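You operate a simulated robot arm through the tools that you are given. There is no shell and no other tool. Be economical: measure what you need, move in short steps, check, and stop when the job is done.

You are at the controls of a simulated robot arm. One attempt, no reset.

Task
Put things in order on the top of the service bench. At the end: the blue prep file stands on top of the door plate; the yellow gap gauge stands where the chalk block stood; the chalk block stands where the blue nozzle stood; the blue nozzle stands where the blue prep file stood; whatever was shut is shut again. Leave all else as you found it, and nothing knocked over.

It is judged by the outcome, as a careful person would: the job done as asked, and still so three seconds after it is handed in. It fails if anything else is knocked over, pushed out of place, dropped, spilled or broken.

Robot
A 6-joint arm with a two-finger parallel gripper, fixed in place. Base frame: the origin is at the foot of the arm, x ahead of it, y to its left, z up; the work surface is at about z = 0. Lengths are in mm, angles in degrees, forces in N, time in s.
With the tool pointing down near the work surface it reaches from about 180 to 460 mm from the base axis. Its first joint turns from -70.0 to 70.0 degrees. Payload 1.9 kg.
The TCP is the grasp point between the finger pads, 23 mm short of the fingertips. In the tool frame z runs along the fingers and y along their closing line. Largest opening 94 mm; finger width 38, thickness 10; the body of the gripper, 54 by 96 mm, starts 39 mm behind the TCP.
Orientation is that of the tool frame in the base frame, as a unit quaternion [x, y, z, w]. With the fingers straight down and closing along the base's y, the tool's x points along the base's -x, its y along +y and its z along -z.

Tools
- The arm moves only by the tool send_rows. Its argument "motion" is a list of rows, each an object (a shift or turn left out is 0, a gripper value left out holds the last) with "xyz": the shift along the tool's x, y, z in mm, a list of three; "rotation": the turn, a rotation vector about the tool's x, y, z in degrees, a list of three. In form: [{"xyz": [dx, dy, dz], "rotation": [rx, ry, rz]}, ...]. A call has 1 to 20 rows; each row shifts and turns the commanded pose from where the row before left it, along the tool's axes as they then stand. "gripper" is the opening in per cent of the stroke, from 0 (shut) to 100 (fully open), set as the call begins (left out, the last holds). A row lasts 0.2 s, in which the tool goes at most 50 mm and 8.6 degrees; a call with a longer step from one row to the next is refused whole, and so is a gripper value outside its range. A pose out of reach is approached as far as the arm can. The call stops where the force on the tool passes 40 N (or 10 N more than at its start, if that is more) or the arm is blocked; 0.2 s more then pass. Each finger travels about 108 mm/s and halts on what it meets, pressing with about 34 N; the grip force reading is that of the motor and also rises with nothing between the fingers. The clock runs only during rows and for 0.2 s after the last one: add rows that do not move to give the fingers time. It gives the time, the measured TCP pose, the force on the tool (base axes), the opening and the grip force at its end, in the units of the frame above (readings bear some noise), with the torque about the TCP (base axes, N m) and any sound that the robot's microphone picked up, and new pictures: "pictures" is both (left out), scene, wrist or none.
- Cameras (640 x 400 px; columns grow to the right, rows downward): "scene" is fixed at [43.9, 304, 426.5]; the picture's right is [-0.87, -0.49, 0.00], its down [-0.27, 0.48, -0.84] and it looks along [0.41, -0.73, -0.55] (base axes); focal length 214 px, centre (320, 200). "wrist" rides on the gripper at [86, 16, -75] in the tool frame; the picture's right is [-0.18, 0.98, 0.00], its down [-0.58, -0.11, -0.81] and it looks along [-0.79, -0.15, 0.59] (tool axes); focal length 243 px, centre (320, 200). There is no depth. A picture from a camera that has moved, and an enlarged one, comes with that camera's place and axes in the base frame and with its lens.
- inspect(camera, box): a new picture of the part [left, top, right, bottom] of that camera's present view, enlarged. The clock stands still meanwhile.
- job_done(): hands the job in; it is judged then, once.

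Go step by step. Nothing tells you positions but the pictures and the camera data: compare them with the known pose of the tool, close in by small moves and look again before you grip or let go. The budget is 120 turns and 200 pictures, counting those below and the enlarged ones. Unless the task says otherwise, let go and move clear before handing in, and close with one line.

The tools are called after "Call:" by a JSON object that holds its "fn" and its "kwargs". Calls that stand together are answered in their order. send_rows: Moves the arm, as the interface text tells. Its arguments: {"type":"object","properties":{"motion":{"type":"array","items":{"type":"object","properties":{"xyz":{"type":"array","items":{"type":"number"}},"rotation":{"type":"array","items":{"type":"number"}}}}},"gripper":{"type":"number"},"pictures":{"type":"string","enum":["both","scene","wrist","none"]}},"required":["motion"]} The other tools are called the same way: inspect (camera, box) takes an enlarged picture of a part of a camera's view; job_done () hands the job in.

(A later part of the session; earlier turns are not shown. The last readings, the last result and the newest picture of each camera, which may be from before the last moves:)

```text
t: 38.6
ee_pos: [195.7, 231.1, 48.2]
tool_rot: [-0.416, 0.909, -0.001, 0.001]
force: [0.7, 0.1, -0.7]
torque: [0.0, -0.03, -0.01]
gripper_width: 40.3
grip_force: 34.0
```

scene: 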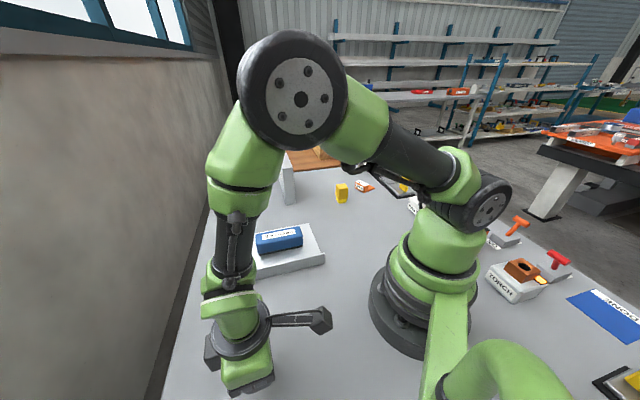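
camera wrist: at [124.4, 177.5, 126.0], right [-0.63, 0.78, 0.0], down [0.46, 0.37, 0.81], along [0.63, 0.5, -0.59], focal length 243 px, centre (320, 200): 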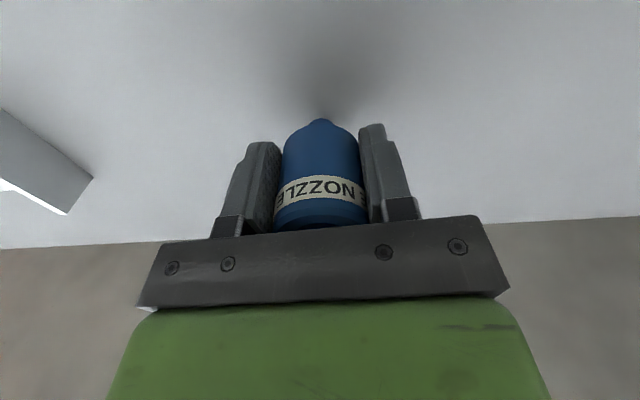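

Call:
{"fn": "send_rows", "kwargs": {"motion": [{"xyz": [0, 0, 0.6]}, {}], "pictures": "none"}}

Call:
{"fn": "send_rows", "kwargs": {"motion": [{"xyz": [0, 0, 0.6]}, {}], "pictures": "none"}}

Call:
{"fn": "send_rows", "kwargs": {"motion": [{"xyz": [0, 0, 0.6]}, {}], "pictures": "wrist"}}

```text
t: 39.2
ee_pos: [195.0, 230.4, 47.6]
tool_rot: [-0.417, 0.909, 0.0, 0.001]
force: [-0.4, 0.5, -1.7]
torque: [0.01, 0.01, -0.01]
gripper_width: 40.3
grip_force: 33.3
```

```text
t: 39.8
ee_pos: [196.2, 230.8, 47.3]
tool_rot: [-0.417, 0.909, 0.0, 0.001]
force: [-2.1, -0.9, 4.0]
torque: [0.02, 0.1, 0.03]
gripper_width: 40.2
grip_force: 34.0
```

```text
t: 40.4
ee_pos: [195.9, 231.5, 48.1]
tool_rot: [-0.417, 0.909, 0.0, 0.001]
force: [-9.5, -0.4, 28.1]
torque: [0.09, 0.34, 0.05]
gripper_width: 40.1
grip_force: 33.4
camera wrist: at [125.9, 176.5, 120.0], right [-0.63, 0.78, 0.0], down [0.46, 0.37, 0.81], along [0.63, 0.51, -0.59], focal length 243 px, centre (320, 200)
```

wrist: 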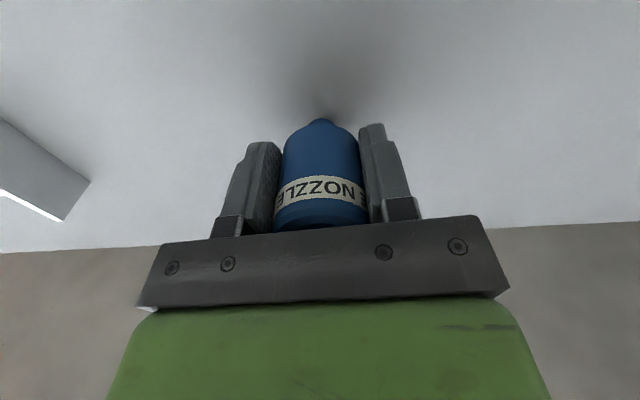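

Contact. Backing off 0.6 mm and releasing.

Call:
{"fn": "send_rows", "kwargs": {"motion": [{"xyz": [0, 0, -0.6]}, {}], "pictures": "none"}}

Call:
{"fn": "send_rows", "kwargs": {"motion": [{}, {}, {}], "gripper": 100, "pictures": "wrist"}}

```text
t: 41.0
ee_pos: [196.8, 230.5, 45.3]
tool_rot: [-0.417, 0.909, 0.0, 0.002]
force: [-9.0, 3.2, 30.2]
torque: [0.24, 0.31, 0.07]
gripper_width: 40.2
grip_force: 33.9
```

```text
t: 41.8
ee_pos: [196.0, 229.9, 46.0]
tool_rot: [-0.417, 0.909, -0.001, 0.001]
force: [-0.5, 0.7, 0.1]
torque: [0.0, -0.01, 0.01]
gripper_width: 93.9
grip_force: 0.2
camera wrist: at [126.1, 176.2, 119.4], right [-0.63, 0.78, 0.0], down [0.46, 0.37, 0.81], along [0.63, 0.5, -0.59], focal length 243 px, centre (320, 200)
```

wrist: 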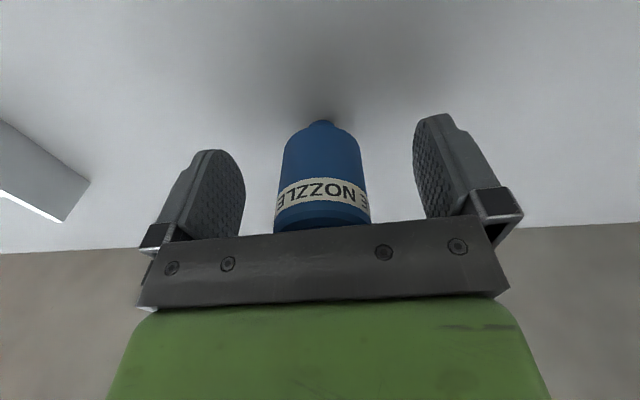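

The nozzle stands free. Rising straight up.

Call:
{"fn": "send_rows", "kwargs": {"motion": [{"xyz": [0, 0, -10]}, {"xyz": [0, 0, -30]}, {"xyz": [0, 0, -40]}, {"xyz": [0, 0, -40]}, {"xyz": [0, 0, -30]}, {}]}}

```text
t: 43.2
ee_pos: [197.0, 229.1, 197.3]
tool_rot: [-0.416, 0.909, -0.001, 0.001]
force: [-0.4, -0.2, 0.3]
torque: [0.0, -0.02, -0.02]
gripper_width: 93.9
grip_force: 0.0
camera wrist: at [126.0, 175.6, 270.0], right [-0.63, 0.78, 0.0], down [0.46, 0.37, 0.81], along [0.63, 0.5, -0.59], focal length 243 px, centre (320, 200)
```

scene: 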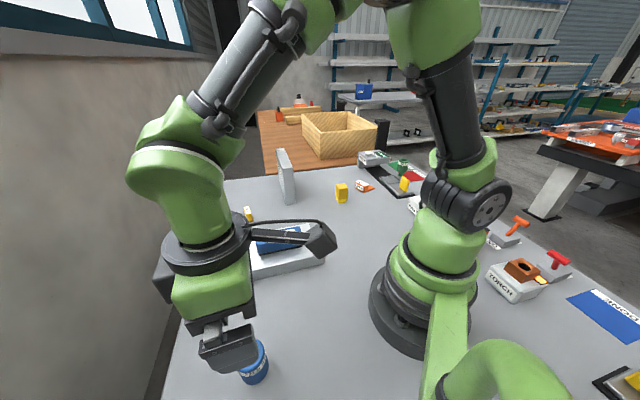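
wrist: 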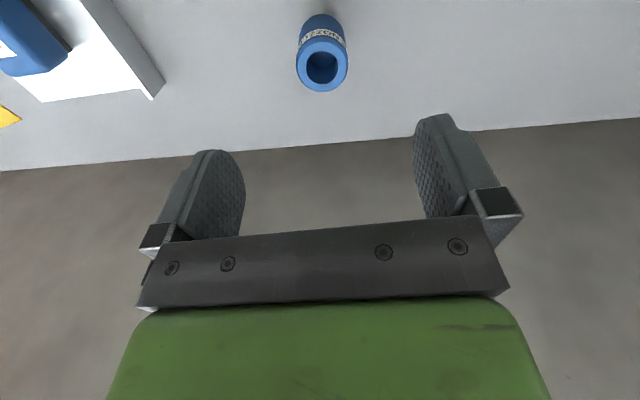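

The nozzle stands upright in the file's old place. Swinging back to view the chalk block.

Call:
{"fn": "send_rows", "kwargs": {"motion": [{"xyz": [2.87, -41.5, 0], "rotation": [0, 0, 7.9]}, {"xyz": [2.87, -41.5, 0], "rotation": [0, 0, 7.9]}, {"xyz": [2.87, -41.5, 0], "rotation": [0, 0, 7.9]}, {"xyz": [2.87, -41.5, 0], "rotation": [0, 0, 7.9]}, {"xyz": [2.87, -41.5, 0], "rotation": [0, 0, 7.9]}, {"xyz": [2.87, -41.5, 0], "rotation": [0, 0, 7.9]}, {"xyz": [2.87, -41.5, 0], "rotation": [0, 0, 7.9]}, {"xyz": [2.87, -41.5, 0], "rotation": [0, 0, 7.9]}, {"xyz": [2.87, -41.5, 0], "rotation": [0, 0, 7.9]}, {"xyz": [2.87, -41.5, 0], "rotation": [0, 0, 7.9]}, {"xyz": [2.87, -41.5, 0], "rotation": [0, 0, 7.9]}, {"xyz": [2.87, -41.5, 0], "rotation": [0, 0, 7.9]}, {}]}}

Call:
{"fn": "inspect", "kwargs": {"camera": "wrist", "box": [220, 0, 420, 200]}}

Call:
{"fn": "inspect", "kwargs": {"camera": "scene", "box": [180, 290, 340, 400]}}

```text
t: 46.0
ee_pos: [210.3, -215.7, 197.2]
tool_rot: [0.387, 0.922, 0.001, 0.001]
force: [0.3, 0.4, 0.0]
torque: [0.0, 0.04, 0.0]
gripper_width: 93.9
grip_force: 0.0
camera wrist: at [159.5, -142.0, 270.3], right [0.83, 0.56, 0.0], down [0.33, -0.49, 0.81], along [0.45, -0.67, -0.59], focal length 243 px, centre (320, 200)
```

scene: 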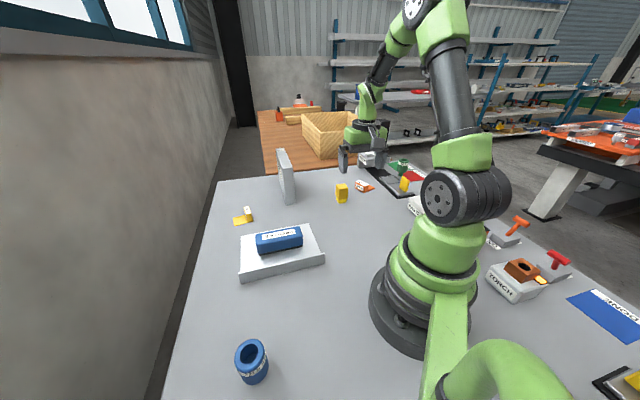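
wrist: 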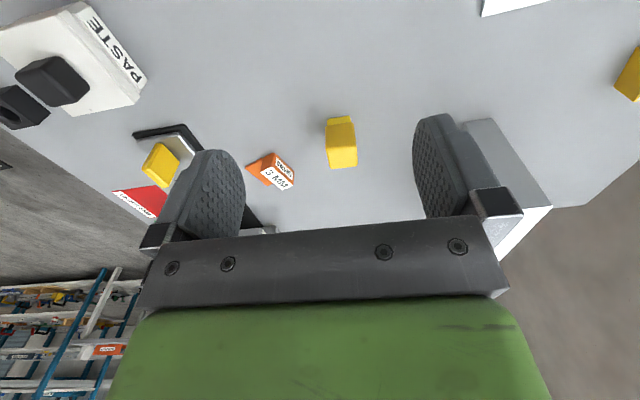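

```text
2.00 times, centred on (320, 100) of wrist
camera zoom: at [159.5, -142.0, 270.3], right [0.83, 0.56, 0.0], down [0.33, -0.49, 0.81], along [0.45, -0.67, -0.59], focal length 485 px, centre (320, 400)
```

zoom: 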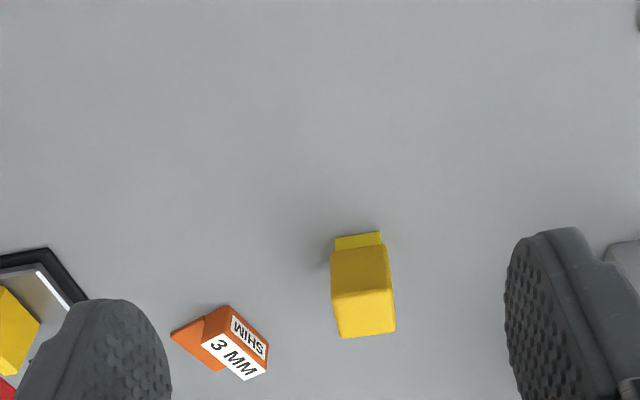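

```text
3.64 times, centred on (260, 345) of scene
camera zoom: at [43.9, 304.0, 426.5], right [-0.87, -0.49, 0.0], down [-0.27, 0.48, -0.84], along [0.41, -0.73, -0.55], focal length 780 px, centre (538, -327)
```

zoom: 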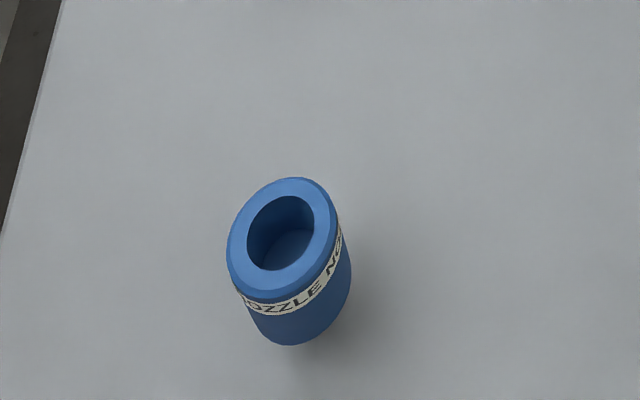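

The chalk block centre is near (297,-297), about 33–38 mm square and 54 mm tall. Moving above it with a narrower opening and lowering partway.

Call:
{"fn": "send_rows", "kwargs": {"motion": [{"xyz": [-39.6, 1.7, 0], "rotation": [0, 0, 3]}, {"xyz": [-39.6, 1.7, 0]}, {"xyz": [-39.6, 1.7, 0]}, {}, {"xyz": [0, 0, 40]}, {"xyz": [0, 0, 40]}, {"xyz": [0, 0, 10]}, {}], "gripper": 80}}

Call:
{"fn": "inspect", "kwargs": {"camera": "scene", "box": [300, 140, 400, 220]}}

```text
t: 47.8
ee_pos: [295.2, -297.7, 104.6]
tool_rot: [0.411, 0.912, 0.001, 0.001]
force: [0.7, -0.3, 0.4]
torque: [-0.03, 0.02, -0.03]
gripper_width: 75.1
grip_force: 0.1
camera wrist: at [247.3, -222.6, 178.0], right [0.86, 0.51, 0.0], down [0.3, -0.51, 0.81], along [0.41, -0.69, -0.59], focal length 243 px, centre (320, 200)
```

scene: 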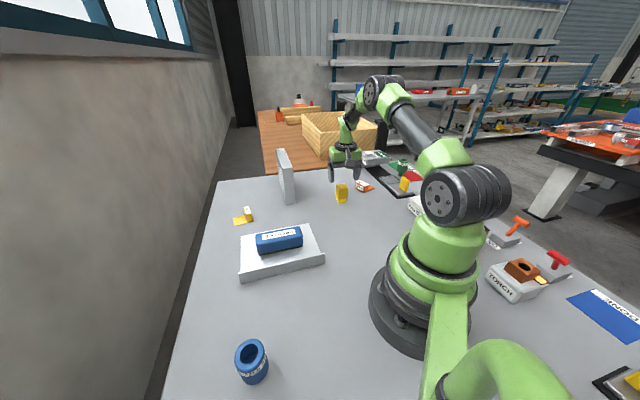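
wrist: 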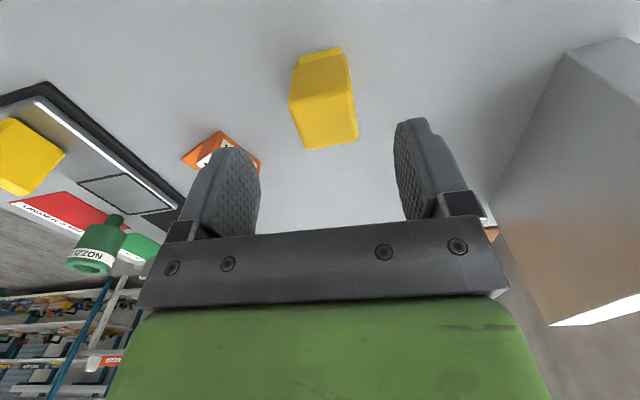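

```text
5.00 times, centred on (350, 180) of scene
camera zoom: at [43.9, 304.0, 426.5], right [-0.87, -0.49, 0.0], down [-0.27, 0.48, -0.84], along [0.41, -0.73, -0.55], focal length 1072 px, centre (170, 300)
```

zoom: 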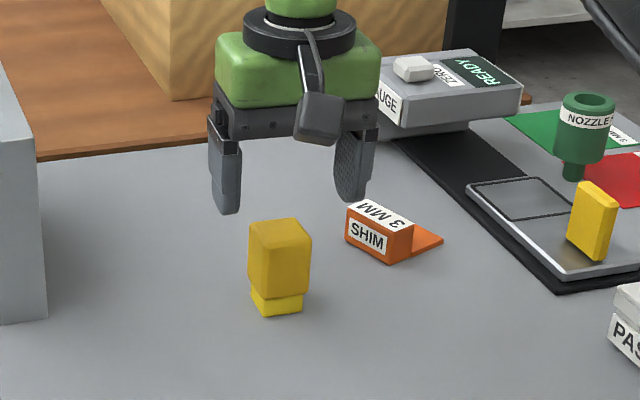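

Call:
{"fn": "inspect", "kwargs": {"camera": "wrist", "box": [260, 30, 390, 160]}}

```text
3.08 times, centred on (325, 95) of wrist
camera zoom: at [247.3, -222.6, 178.0], right [0.86, 0.51, 0.0], down [0.3, -0.51, 0.81], along [0.41, -0.69, -0.59], focal length 746 px, centre (305, 523)
```

zoom: 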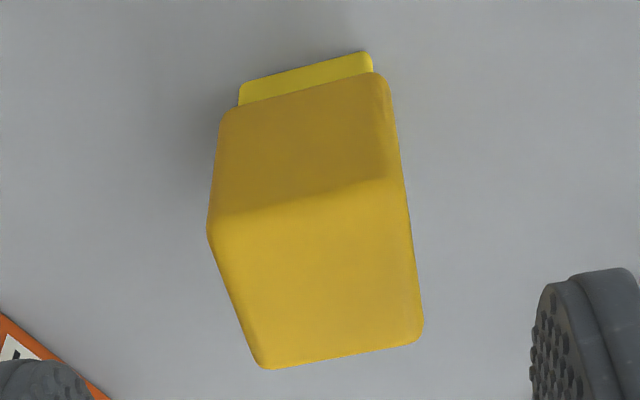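

The block's faces lie at 44°; I'll trim yaw and lateral offset, then descend around it.

Call:
{"fn": "send_rows", "kwargs": {"motion": [{"xyz": [-1, 1.8, 0], "rotation": [0, 0, -2.5]}, {"xyz": [0, 0, 30]}, {"xyz": [0, 0, 30]}, {"xyz": [0, 0, 12]}, {}, {}]}}

Call:
{"fn": "inspect", "kwargs": {"camera": "scene", "box": [310, 150, 390, 220]}}

```text
t: 49.2
ee_pos: [298.3, -297.4, 33.7]
tool_rot: [0.39, 0.921, 0.0, 0.002]
force: [-0.1, 0.1, -0.3]
torque: [0.0, 0.01, -0.01]
gripper_width: 75.0
grip_force: 0.1
camera wrist: at [247.4, -222.2, 107.7], right [0.83, 0.55, 0.0], down [0.32, -0.49, 0.81], along [0.45, -0.67, -0.59], focal length 243 px, centre (320, 200)
```

scene: 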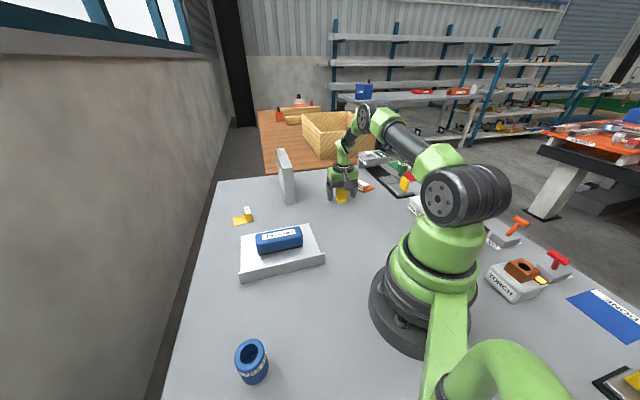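
wrist: 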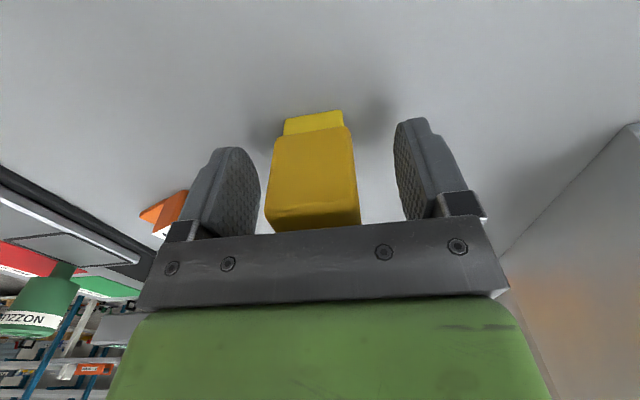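

```text
5.71 times, centred on (350, 185) of scene
camera zoom: at [43.9, 304.0, 426.5], right [-0.87, -0.49, 0.0], down [-0.27, 0.48, -0.84], along [0.41, -0.73, -0.55], focal length 1226 px, centre (149, 286)
```

zoom: 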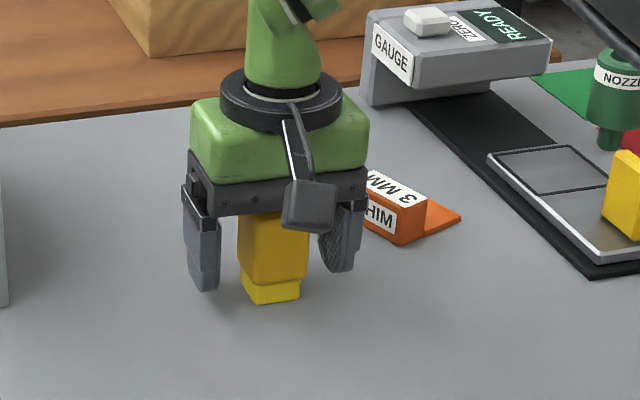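

Centred. Closing on the chalk block.

Call:
{"fn": "send_rows", "kwargs": {"motion": [{}, {}, {}, {}], "gripper": 0, "pictures": "wrist"}}

```text
t: 50.2
ee_pos: [297.8, -297.3, 32.9]
tool_rot: [0.391, 0.92, 0.001, 0.0]
force: [-0.3, 0.4, 0.9]
torque: [-0.03, 0.01, 0.01]
gripper_width: 35.5
grip_force: 34.1
camera wrist: at [247.4, -222.2, 107.9], right [0.83, 0.55, 0.0], down [0.32, -0.49, 0.81], along [0.45, -0.67, -0.59], focal length 243 px, centre (320, 200)
```

wrist: 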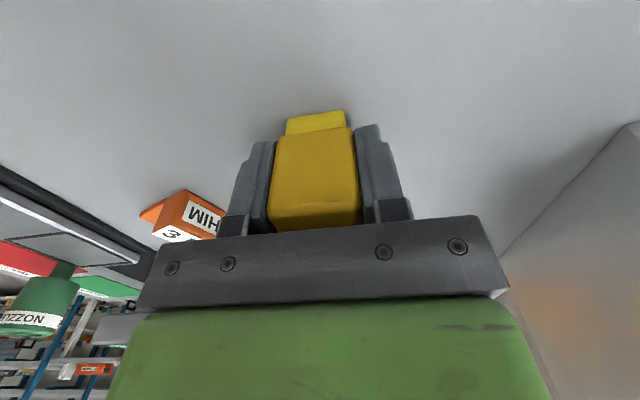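

Gripped at 35.5 mm. Lifting and carrying it to the nozzle's old place.

Call:
{"fn": "send_rows", "kwargs": {"motion": [{"xyz": [0, 0, -10]}, {"xyz": [0, 0, -30]}, {"xyz": [0, 0, -40]}, {"xyz": [0, 0, -30]}, {}, {"xyz": [36.5, 9.15, 0]}, {"xyz": [36.5, 9.15, 0]}, {"xyz": [36.5, 9.15, 0]}, {"xyz": [36.5, 9.15, 0]}, {}, {}]}}

```text
t: 52.6
ee_pos: [220.0, -169.4, 142.3]
tool_rot: [0.39, 0.921, 0.001, 0.001]
force: [0.1, 0.1, -1.0]
torque: [-0.01, -0.03, 0.02]
gripper_width: 35.6
grip_force: 34.1
camera wrist: at [169.7, -94.5, 216.6], right [0.83, 0.55, 0.0], down [0.32, -0.49, 0.81], along [0.45, -0.67, -0.59], focal length 243 px, centre (320, 200)
```

scene: 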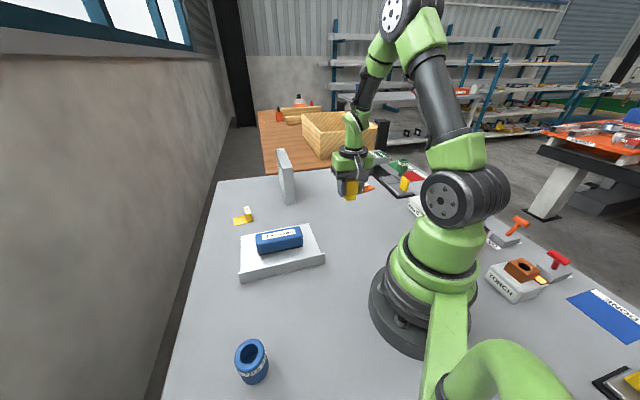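
wrist: 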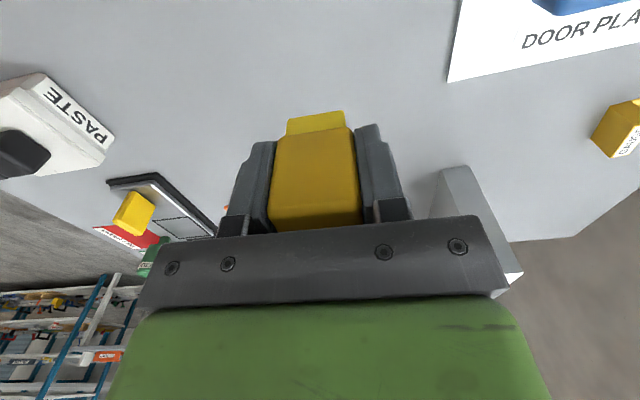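

Call:
{"fn": "send_rows", "kwargs": {"motion": [{"xyz": [0, 2.5, 35]}, {"xyz": [0, 0, 35]}, {"xyz": [0, 0, 25]}, {"xyz": [0, 0, 8]}, {}, {}], "pictures": "none"}}

Call:
{"fn": "send_rows", "kwargs": {"motion": [{}, {}], "pictures": "scene"}}

```text
t: 54.0
ee_pos: [224.5, -166.5, 41.2]
tool_rot: [0.39, 0.921, 0.0, 0.001]
force: [0.4, 1.4, -1.0]
torque: [0.01, 0.03, 0.0]
gripper_width: 35.4
grip_force: 34.5
```

```text
t: 54.6
ee_pos: [224.9, -167.1, 41.3]
tool_rot: [0.391, 0.92, 0.001, 0.001]
force: [-0.5, -1.1, -0.7]
torque: [0.0, 0.0, 0.0]
gripper_width: 35.3
grip_force: 34.0
```

scene: 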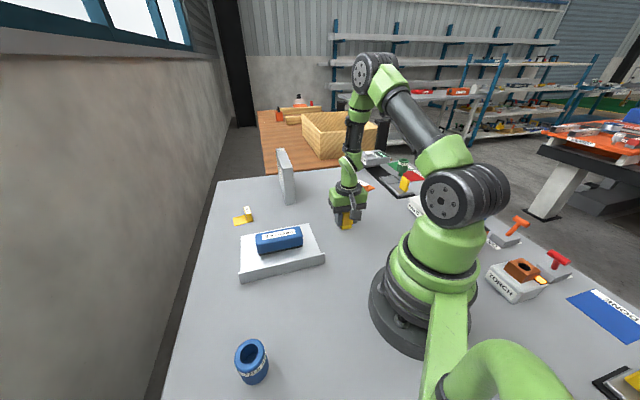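

Call:
{"fn": "send_rows", "kwargs": {"motion": [{"xyz": [1, -1, 2]}, {"xyz": [0, 0, 2]}, {"xyz": [0, 0, 2]}, {"xyz": [0, 0, 1]}, {}], "pictures": "none"}}

Call:
{"fn": "send_rows", "kwargs": {"motion": [{"xyz": [0, 0, 0.6]}, {}], "pictures": "none"}}

Call:
{"fn": "send_rows", "kwargs": {"motion": [{"xyz": [0, 0, 0.6]}, {}], "pictures": "none"}}

```text
t: 55.8
ee_pos: [222.3, -166.2, 34.5]
tool_rot: [0.391, 0.92, 0.0, 0.002]
force: [0.5, 0.1, -0.8]
torque: [-0.02, -0.04, -0.01]
gripper_width: 35.3
grip_force: 33.6
```

```text
t: 56.4
ee_pos: [221.8, -165.7, 33.3]
tool_rot: [0.391, 0.92, 0.0, 0.002]
force: [-7.3, -1.9, 25.1]
torque: [-0.15, 0.21, -0.03]
gripper_width: 35.3
grip_force: 33.8
```

```text
t: 57.0
ee_pos: [224.4, -166.9, 35.1]
tool_rot: [0.391, 0.921, 0.001, 0.001]
force: [-6.9, 0.3, 32.4]
torque: [-0.08, 0.16, -0.03]
gripper_width: 35.3
grip_force: 34.2
```

Contact made. Backing off slightly, releasing, then rising.

Call:
{"fn": "send_rows", "kwargs": {"motion": [{"xyz": [0, 0, -0.7]}, {}], "pictures": "none"}}

Call:
{"fn": "send_rows", "kwargs": {"motion": [{}, {}, {}], "gripper": 80, "pictures": "none"}}

Call:
{"fn": "send_rows", "kwargs": {"motion": [{"xyz": [0, 0, -10]}, {"xyz": [0, 0, -30]}, {"xyz": [0, 0, -40]}, {"xyz": [0, 0, -40]}, {"xyz": [0, 0, -40]}, {}]}}

```text
t: 57.6
ee_pos: [221.7, -165.7, 33.6]
tool_rot: [0.39, 0.921, 0.0, 0.001]
force: [0.3, -1.7, 3.5]
torque: [-0.06, -0.1, 0.03]
gripper_width: 35.3
grip_force: 34.1
```

```text
t: 58.4
ee_pos: [221.6, -165.2, 34.8]
tool_rot: [0.391, 0.921, 0.001, 0.001]
force: [-0.4, 0.6, -0.5]
torque: [0.02, 0.0, -0.03]
gripper_width: 75.0
grip_force: 0.0
```

```text
t: 59.8
ee_pos: [221.4, -165.8, 192.8]
tool_rot: [0.391, 0.921, 0.001, 0.001]
force: [0.6, 1.0, -0.5]
torque: [0.01, 0.02, 0.0]
gripper_width: 75.2
grip_force: 0.0
camera wrist: at [171.7, -90.9, 265.8], right [0.83, 0.55, 0.0], down [0.32, -0.49, 0.81], along [0.45, -0.67, -0.59], focal length 243 px, centre (320, 200)
```

scene: 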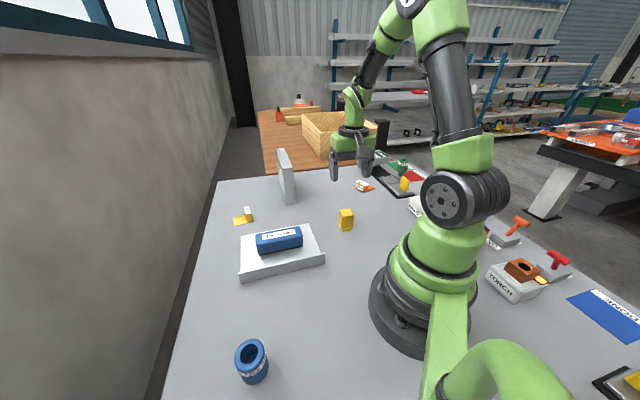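
wrist: 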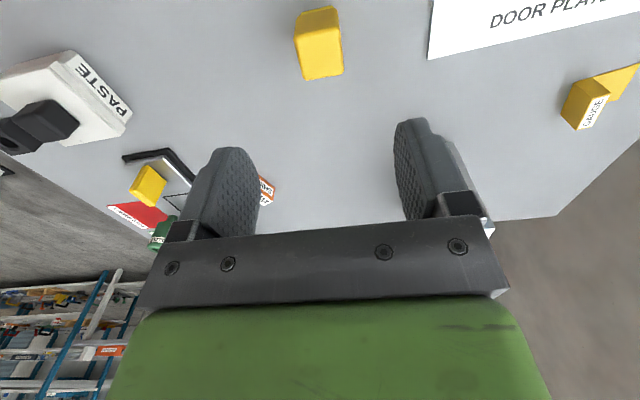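

The chalk block stands in the nozzle's old place. Now moving so the wrist camera views the gauge.

Call:
{"fn": "send_rows", "kwargs": {"motion": [{"xyz": [-2.5, 41.8, 0]}, {"xyz": [-2.5, 41.8, 0]}, {"xyz": [-2.5, 41.8, 0]}, {"xyz": [-2.5, 41.8, 0]}, {"xyz": [-2.5, 41.8, 0]}, {"rotation": [0, 0, -8]}, {"rotation": [0, 0, -8]}, {"rotation": [0, 0, -8]}, {"rotation": [0, 0, -8]}, {"rotation": [0, 0, -8]}, {}]}}

Call:
{"fn": "inspect", "kwargs": {"camera": "wrist", "box": [260, 0, 400, 140]}}

Call:
{"fn": "inspect", "kwargs": {"camera": "scene", "box": [220, 195, 270, 235]}}

```text
t: 62.2
ee_pos: [380.8, -28.0, 194.1]
tool_rot: [0.052, 0.999, 0.0, 0.001]
force: [0.4, 0.3, -0.2]
torque: [0.02, 0.0, 0.0]
gripper_width: 74.9
grip_force: 0.0
camera wrist: at [294.8, -3.4, 267.5], right [0.28, 0.96, 0.0], down [0.57, -0.17, 0.81], along [0.77, -0.23, -0.59], focal length 243 px, centre (320, 200)
```

scene: 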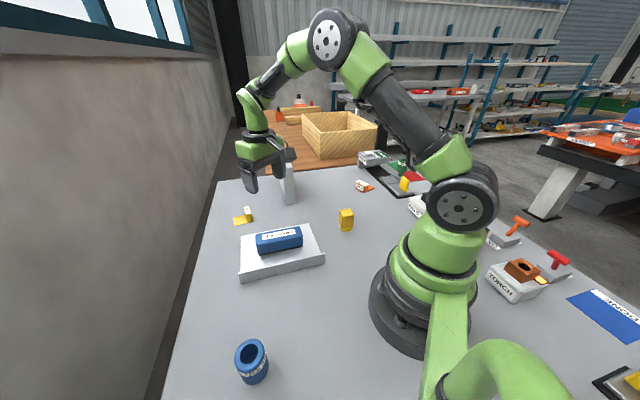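
wrist: 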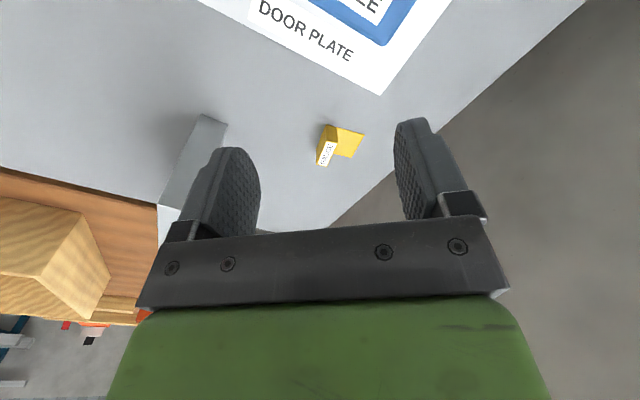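

```text
2.86 times, centred on (330, 70) of wrist
camera zoom: at [294.8, -3.4, 267.5], right [0.28, 0.96, 0.0], down [0.57, -0.17, 0.81], along [0.77, -0.23, -0.59], focal length 693 px, centre (291, 571)
```

zoom: 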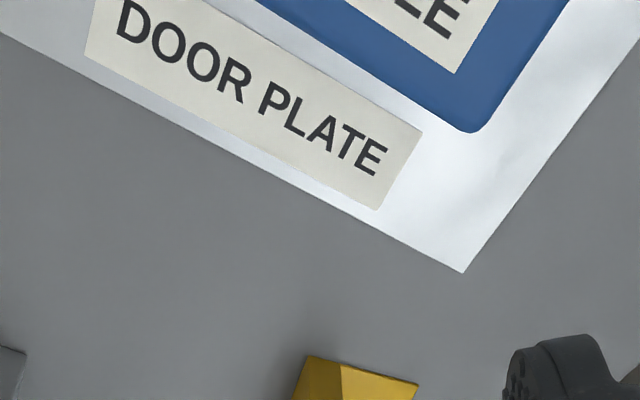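

```text
10.00 times, centred on (245, 215) of scene
camera zoom: at [43.9, 304.0, 426.5], right [-0.87, -0.49, 0.0], down [-0.27, 0.48, -0.84], along [0.41, -0.73, -0.55], focal length 2145 px, centre (1070, 50)
```

zoom: 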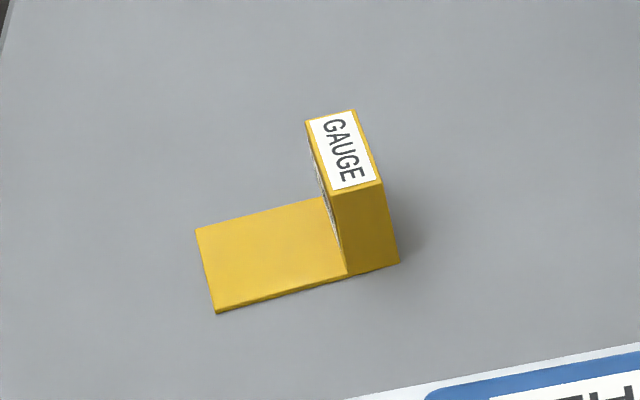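

Call:
{"fn": "inspect", "kwargs": {"camera": "wrist", "box": [300, 110, 380, 180]}}

```text
5.71 times, centred on (340, 145) of wrist
camera zoom: at [294.8, -3.4, 267.5], right [0.28, 0.96, 0.0], down [0.57, -0.17, 0.81], along [0.77, -0.23, -0.59], focal length 1386 px, centre (206, 514)
```

zoom: 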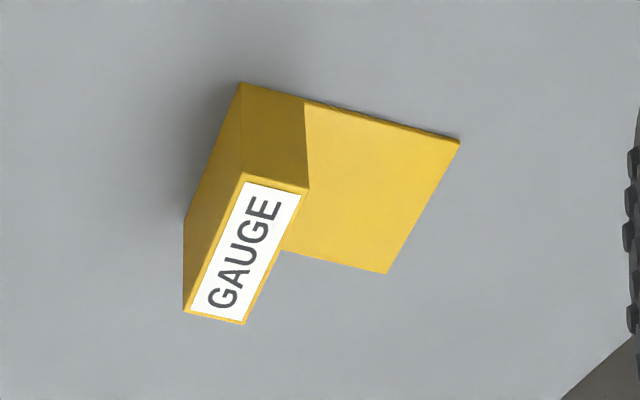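

The gauge is an upright block about 15×45×31 mm centred near (508,-58), with its length at -34° and a thin blade on its +y side. It lies beyond the straight-down reach, so I'll align yaw and tilt the tool outward 15° while hovering.

Call:
{"fn": "send_rows", "kwargs": {"motion": [{"rotation": [0, 0, 7]}, {"rotation": [0, 0, 7]}, {"rotation": [0, 0, 7]}, {"rotation": [0, 0, 7]}, {"xyz": [-29.6, 15.1, 20]}, {"xyz": [-29.6, 15.1, 20]}, {"xyz": [-29.6, 15.1, 20]}, {"rotation": [0, -7.5, 0]}, {"rotation": [0, -7.5, 0]}, {}, {}], "gripper": 65}}

```text
t: 64.6
ee_pos: [495.3, -41.5, 138.8]
tool_rot: [0.29, 0.948, -0.038, 0.124]
force: [-0.2, -0.6, 0.3]
torque: [0.04, -0.01, 0.01]
gripper_width: 61.0
grip_force: 0.3
out of reach, approached as far as the arm can: row 7, 8, 9
camera wrist: at [417.9, 30.9, 186.1], right [0.7, 0.72, 0.05], down [0.23, -0.29, 0.93], along [0.68, -0.64, -0.37], focal length 243 px, centre (320, 200)
```

scene: 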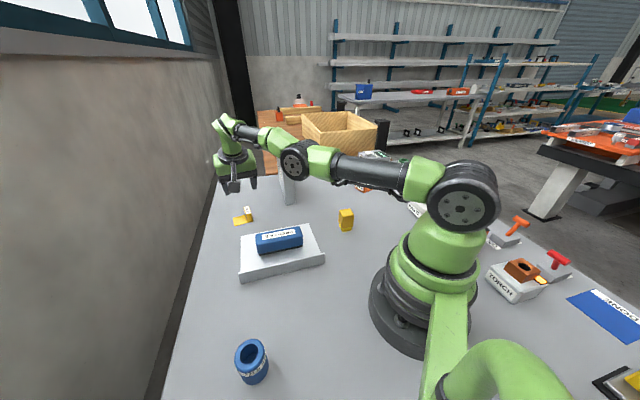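
wrist: 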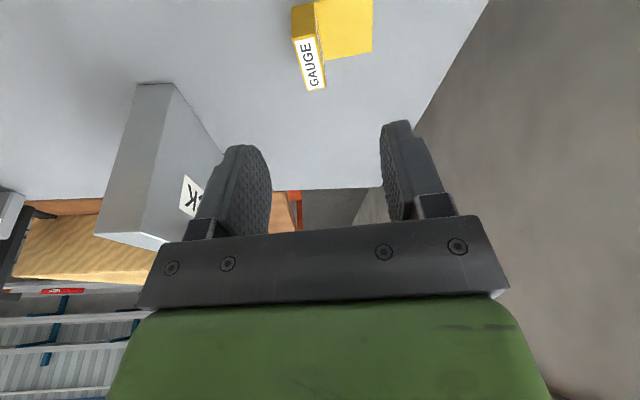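

The arm cannot quite hold that pose, so more tilt is needed. First I'll check the file's height for clearance under the camera bracket.

Call:
{"fn": "inspect", "kwargs": {"camera": "scene", "box": [235, 215, 335, 285]}}

Call:
{"fn": "inspect", "kwargs": {"camera": "scene", "box": [200, 110, 310, 230]}}

```text
5.71 times, centred on (285, 250) of scene
camera zoom: at [43.9, 304.0, 426.5], right [-0.87, -0.49, 0.0], down [-0.27, 0.48, -0.84], along [0.41, -0.73, -0.55], focal length 1226 px, centre (520, -86)
```

zoom: 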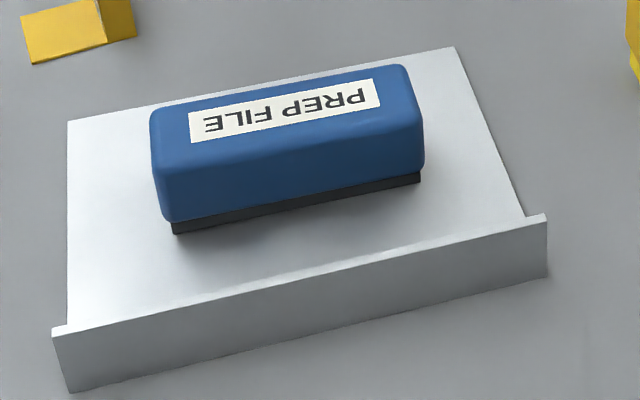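

```text
3.33 times, centred on (255, 170) of scene
camera zoom: at [43.9, 304.0, 426.5], right [-0.87, -0.49, 0.0], down [-0.27, 0.48, -0.84], along [0.41, -0.73, -0.55], focal length 715 px, centre (537, 300)
```

zoom: 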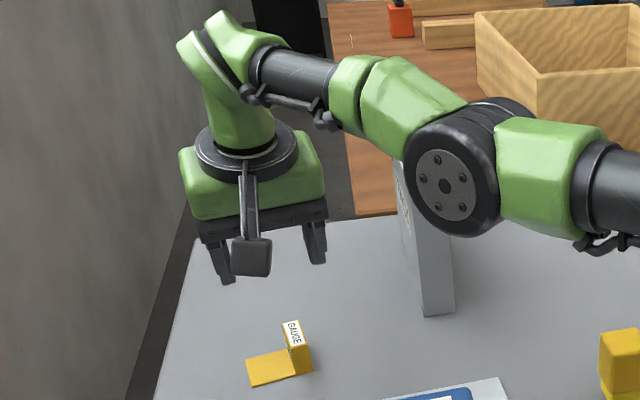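

The file's top is near z = 47, so a tilt of about 20° keeps the camera clear. I'll tilt 5° more, back off slightly, and see whether the pose is held.

Call:
{"fn": "send_rows", "kwargs": {"motion": [{"rotation": [0, -5, 0]}, {"xyz": [10, 0, 0]}, {}, {}], "pictures": "none"}}

```text
t: 65.6
ee_pos: [506.4, -36.6, 134.6]
tool_rot: [0.287, 0.942, -0.051, 0.166]
force: [0.0, -0.5, 0.2]
torque: [-0.02, -0.01, 0.03]
gripper_width: 61.1
grip_force: 0.1
out of reach, approached as far as the arm can: row 1, 2
```

The arm seems stuck near its straight-elbow pose. I'll undo the tilt and retreat to a bent configuration before trying again.

Call:
{"fn": "send_rows", "kwargs": {"motion": [{"rotation": [0, 6.7, 0]}, {"rotation": [0, 6.7, 0]}, {"rotation": [0, 6.6, 0]}, {"xyz": [29.6, -15.1, 0]}, {"xyz": [29.6, -15.1, 0]}, {"xyz": [29.6, -15.1, 0]}, {}, {}], "pictures": "scene"}}

```text
t: 67.4
ee_pos: [459.8, -28.3, 134.7]
tool_rot: [0.292, 0.957, 0.0, 0.0]
force: [0.1, 0.3, 0.3]
torque: [0.01, 0.0, 0.04]
gripper_width: 61.1
grip_force: 0.1
out of reach, approached as far as the arm can: row 1, 2, 3, 4, 5, 6
```

scene: 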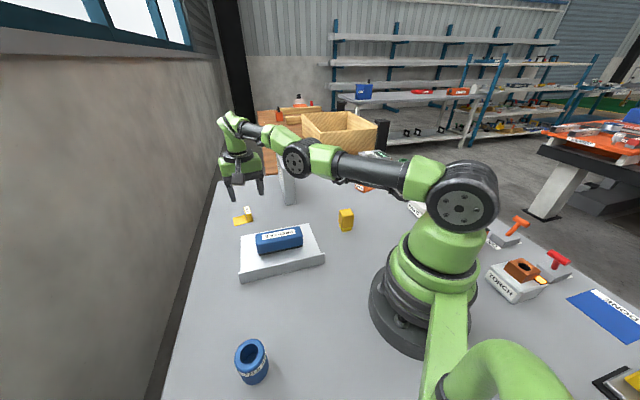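

Call:
{"fn": "send_rows", "kwargs": {"motion": [{"xyz": [0, 0, -40]}, {"xyz": [0, 0, -40]}, {}, {}], "pictures": "scene"}}

```text
t: 68.4
ee_pos: [453.4, -24.3, 204.0]
tool_rot: [0.293, 0.956, 0.0, 0.001]
force: [0.5, -0.4, 0.1]
torque: [-0.01, 0.04, 0.04]
gripper_width: 61.1
grip_force: 0.1
out of reach, approached as far as the arm can: row 2
```

scene: 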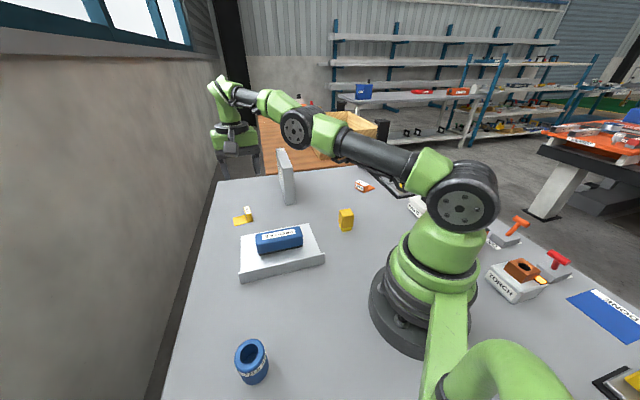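

Call:
{"fn": "send_rows", "kwargs": {"motion": [{"xyz": [15, -5, 0]}, {"xyz": [15, -5, 0]}, {"xyz": [15, -5, 0]}, {}], "pictures": "none"}}

```text
t: 69.4
ee_pos: [406.5, -11.9, 205.2]
tool_rot: [0.292, 0.956, 0.001, 0.001]
force: [-0.1, -0.3, 0.3]
torque: [0.0, 0.03, -0.01]
gripper_width: 61.0
grip_force: 0.0
```

The arm is free again. Now I'll tilt first, then move outward and down.

Call:
{"fn": "send_rows", "kwargs": {"motion": [{"rotation": [0, -6.7, 0]}, {"rotation": [0, -6.7, 0]}, {"rotation": [0, -6.6, 0]}, {}, {"xyz": [-15.3, 5.9, 32.2]}, {"xyz": [-15.3, 5.9, 32.2]}, {"xyz": [-15.3, 5.9, 32.2]}, {}]}}

```text
t: 71.2
ee_pos: [479.9, -41.1, 127.5]
tool_rot: [0.287, 0.942, -0.05, 0.167]
force: [1.1, -0.1, 0.3]
torque: [0.02, 0.02, -0.04]
gripper_width: 60.7
grip_force: 0.1
camera wrist: at [398.8, 33.1, 167.5], right [0.69, 0.72, 0.06], down [0.16, -0.24, 0.96], along [0.7, -0.65, -0.28], focal length 243 px, centre (320, 200)
```

scene: 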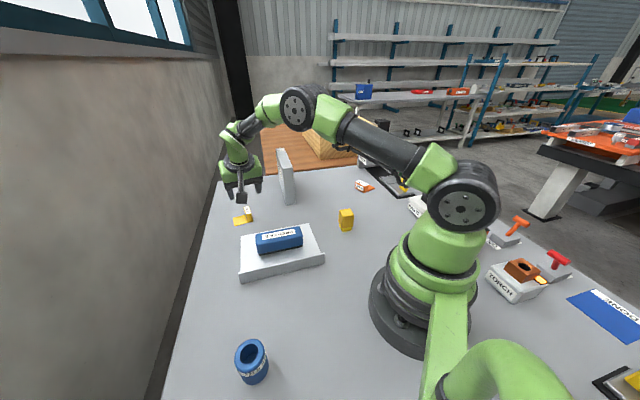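
wrist: 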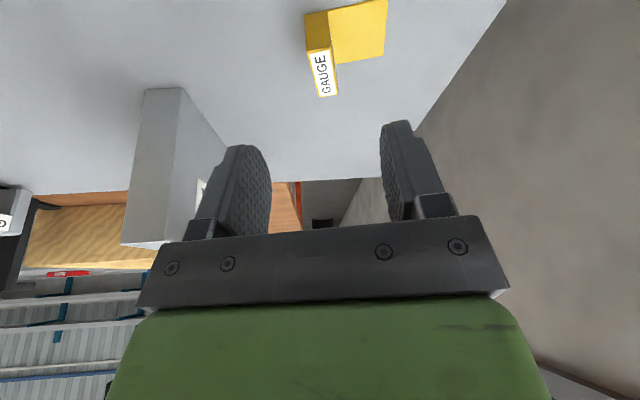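

The pose is held well. The gauge's top centre computes to (507,-57). Moving over it and down to z≈75.

Call:
{"fn": "send_rows", "kwargs": {"motion": [{"xyz": [-4.1, 0.9, 29.2]}, {"xyz": [-4.1, 0.9, 29.2]}, {}, {}]}}

Call:
{"fn": "inspect", "kwargs": {"camera": "wrist", "box": [200, 0, 440, 200]}}

Call:
{"fn": "inspect", "kwargs": {"camera": "scene", "box": [210, 160, 310, 260]}}

```text
t: 72.2
ee_pos: [506.5, -52.8, 77.1]
tool_rot: [0.288, 0.942, -0.05, 0.166]
force: [-1.2, -0.5, 0.4]
torque: [-0.03, 0.01, 0.0]
gripper_width: 61.0
grip_force: 0.0
camera wrist: at [424.8, 20.4, 116.5], right [0.69, 0.72, 0.06], down [0.16, -0.24, 0.96], along [0.7, -0.65, -0.28], focal length 243 px, centre (320, 200)
```

scene: 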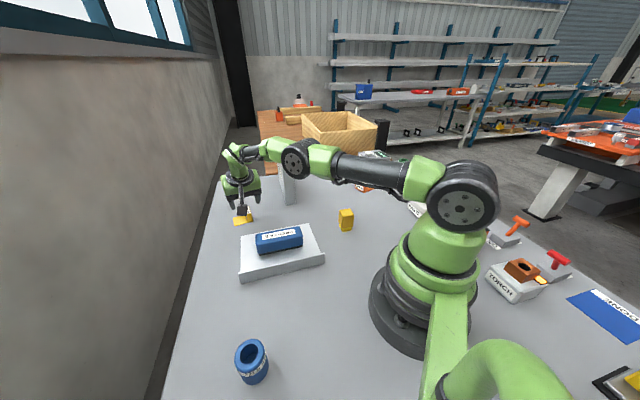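
wrist: 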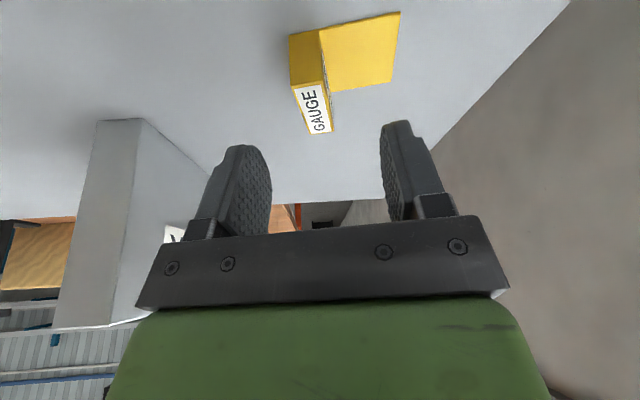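

```text
2.00 times, centred on (320, 100) of wrist
camera zoom: at [424.8, 20.4, 116.5], right [0.69, 0.72, 0.06], down [0.16, -0.24, 0.96], along [0.7, -0.65, -0.28], focal length 485 px, centre (320, 400)
```

zoom: 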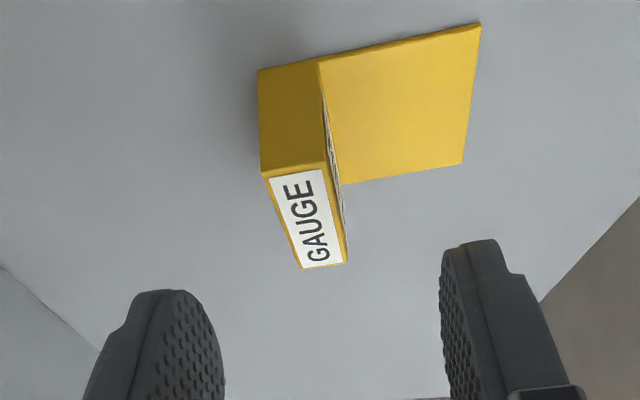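

```text
4.00 times, centred on (260, 210) of scene
camera zoom: at [43.9, 304.0, 426.5], right [-0.87, -0.49, 0.0], down [-0.27, 0.48, -0.84], along [0.41, -0.73, -0.55], focal length 858 px, centre (560, 160)
```

zoom: 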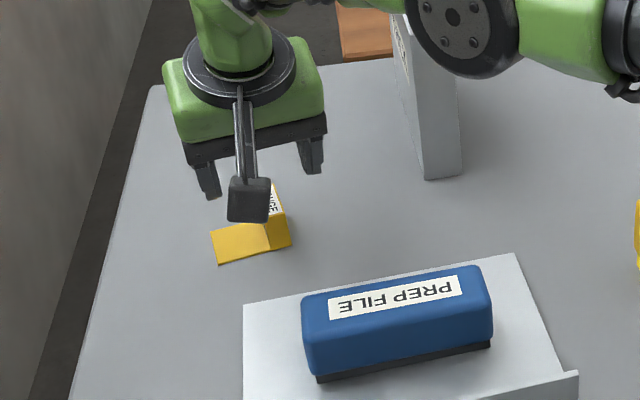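

Geometry confirmed: block centre about (510,-58), lateral offset 2 mm. Descending vertically with the fingers straddling the block, first to z≈50.

Call:
{"fn": "send_rows", "kwargs": {"motion": [{"xyz": [0, -2, 0]}, {"xyz": [4.8, 0, 13.2]}, {"xyz": [4.8, 0, 13.2]}, {}, {}]}}

Call:
{"fn": "inspect", "kwargs": {"camera": "wrist", "box": [200, 20, 440, 220]}}

Call:
{"fn": "inspect", "kwargs": {"camera": "scene", "box": [210, 180, 310, 260]}}

```text
t: 73.4
ee_pos: [504.5, -55.9, 48.0]
tool_rot: [0.288, 0.942, -0.05, 0.167]
force: [-0.7, 0.3, -0.7]
torque: [-0.02, 0.03, -0.01]
gripper_width: 61.4
grip_force: 0.1
camera wrist: at [422.7, 18.7, 88.0], right [0.69, 0.72, 0.06], down [0.16, -0.24, 0.96], along [0.7, -0.65, -0.28], focal length 243 px, centre (320, 200)
```

scene: 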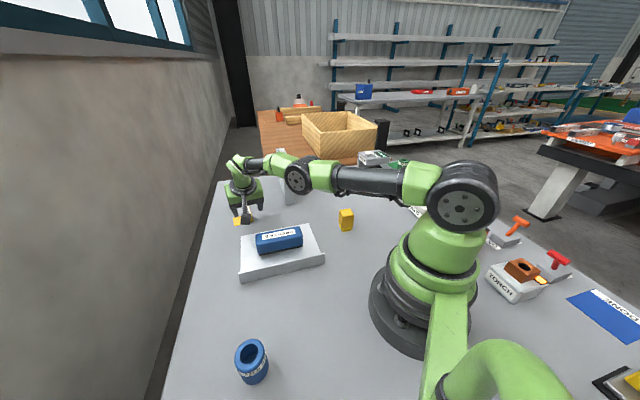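
wrist: 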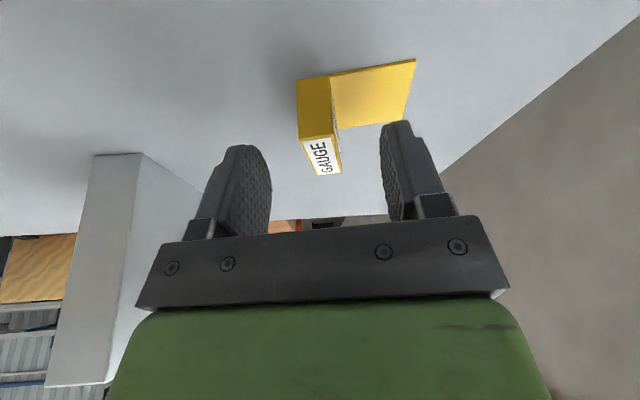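

```text
2.00 times, centred on (320, 120) of wrist
camera zoom: at [422.7, 18.7, 88.0], right [0.69, 0.72, 0.06], down [0.16, -0.24, 0.96], along [0.7, -0.65, -0.28], focal length 485 px, centre (320, 360)
```

zoom: 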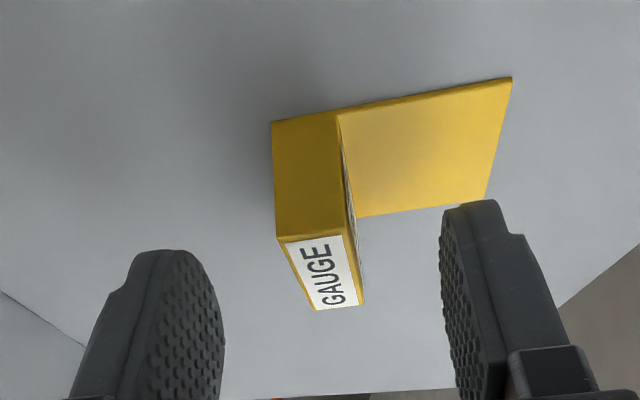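

```text
5.00 times, centred on (260, 220) of scene
camera zoom: at [43.9, 304.0, 426.5], right [-0.87, -0.49, 0.0], down [-0.27, 0.48, -0.84], along [0.41, -0.73, -0.55], focal length 1072 px, centre (620, 100)
```

zoom: 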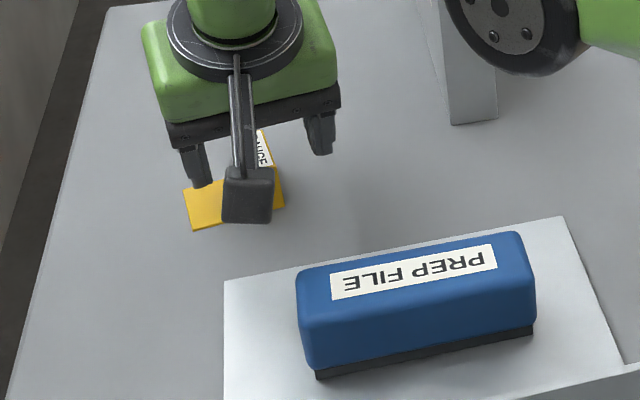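

Fingers straddle the block well. Final descent of about 14 mm.

Call:
{"fn": "send_rows", "kwargs": {"motion": [{"xyz": [2.4, 0, 6.6]}, {"xyz": [2.4, 0, 6.6]}, {}, {}]}}

Call:
{"fn": "inspect", "kwargs": {"camera": "wrist", "box": [200, 60, 440, 260]}}

```text
t: 74.4
ee_pos: [502.1, -54.8, 33.9]
tool_rot: [0.287, 0.942, -0.051, 0.167]
force: [0.6, -0.5, 0.1]
torque: [-0.03, 0.0, 0.0]
gripper_width: 61.1
grip_force: 0.0
out of reach, approached as far as the arm can: row 2
camera wrist: at [420.3, 19.7, 74.4], right [0.69, 0.72, 0.06], down [0.16, -0.24, 0.96], along [0.7, -0.65, -0.28], focal length 243 px, centre (320, 200)
```

scene: 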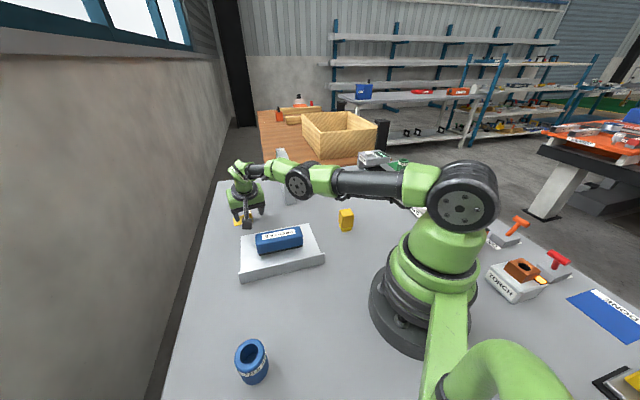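
wrist: 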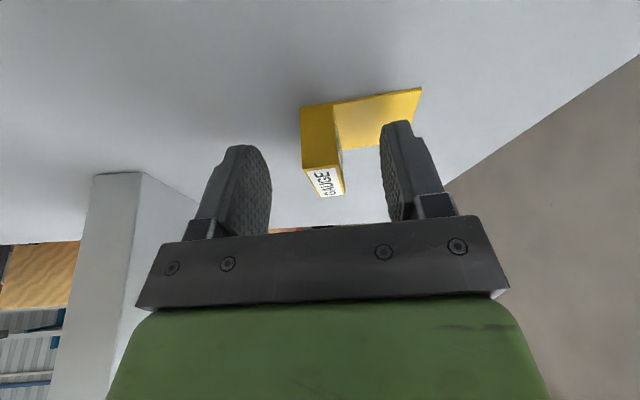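

```text
2.00 times, centred on (320, 160) of wrist
camera zoom: at [420.3, 19.7, 74.4], right [0.69, 0.72, 0.06], down [0.16, -0.24, 0.96], along [0.7, -0.65, -0.28], focal length 485 px, centre (320, 280)
```

zoom: 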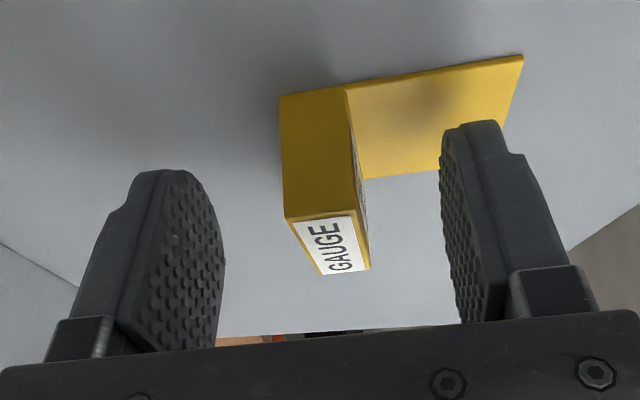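

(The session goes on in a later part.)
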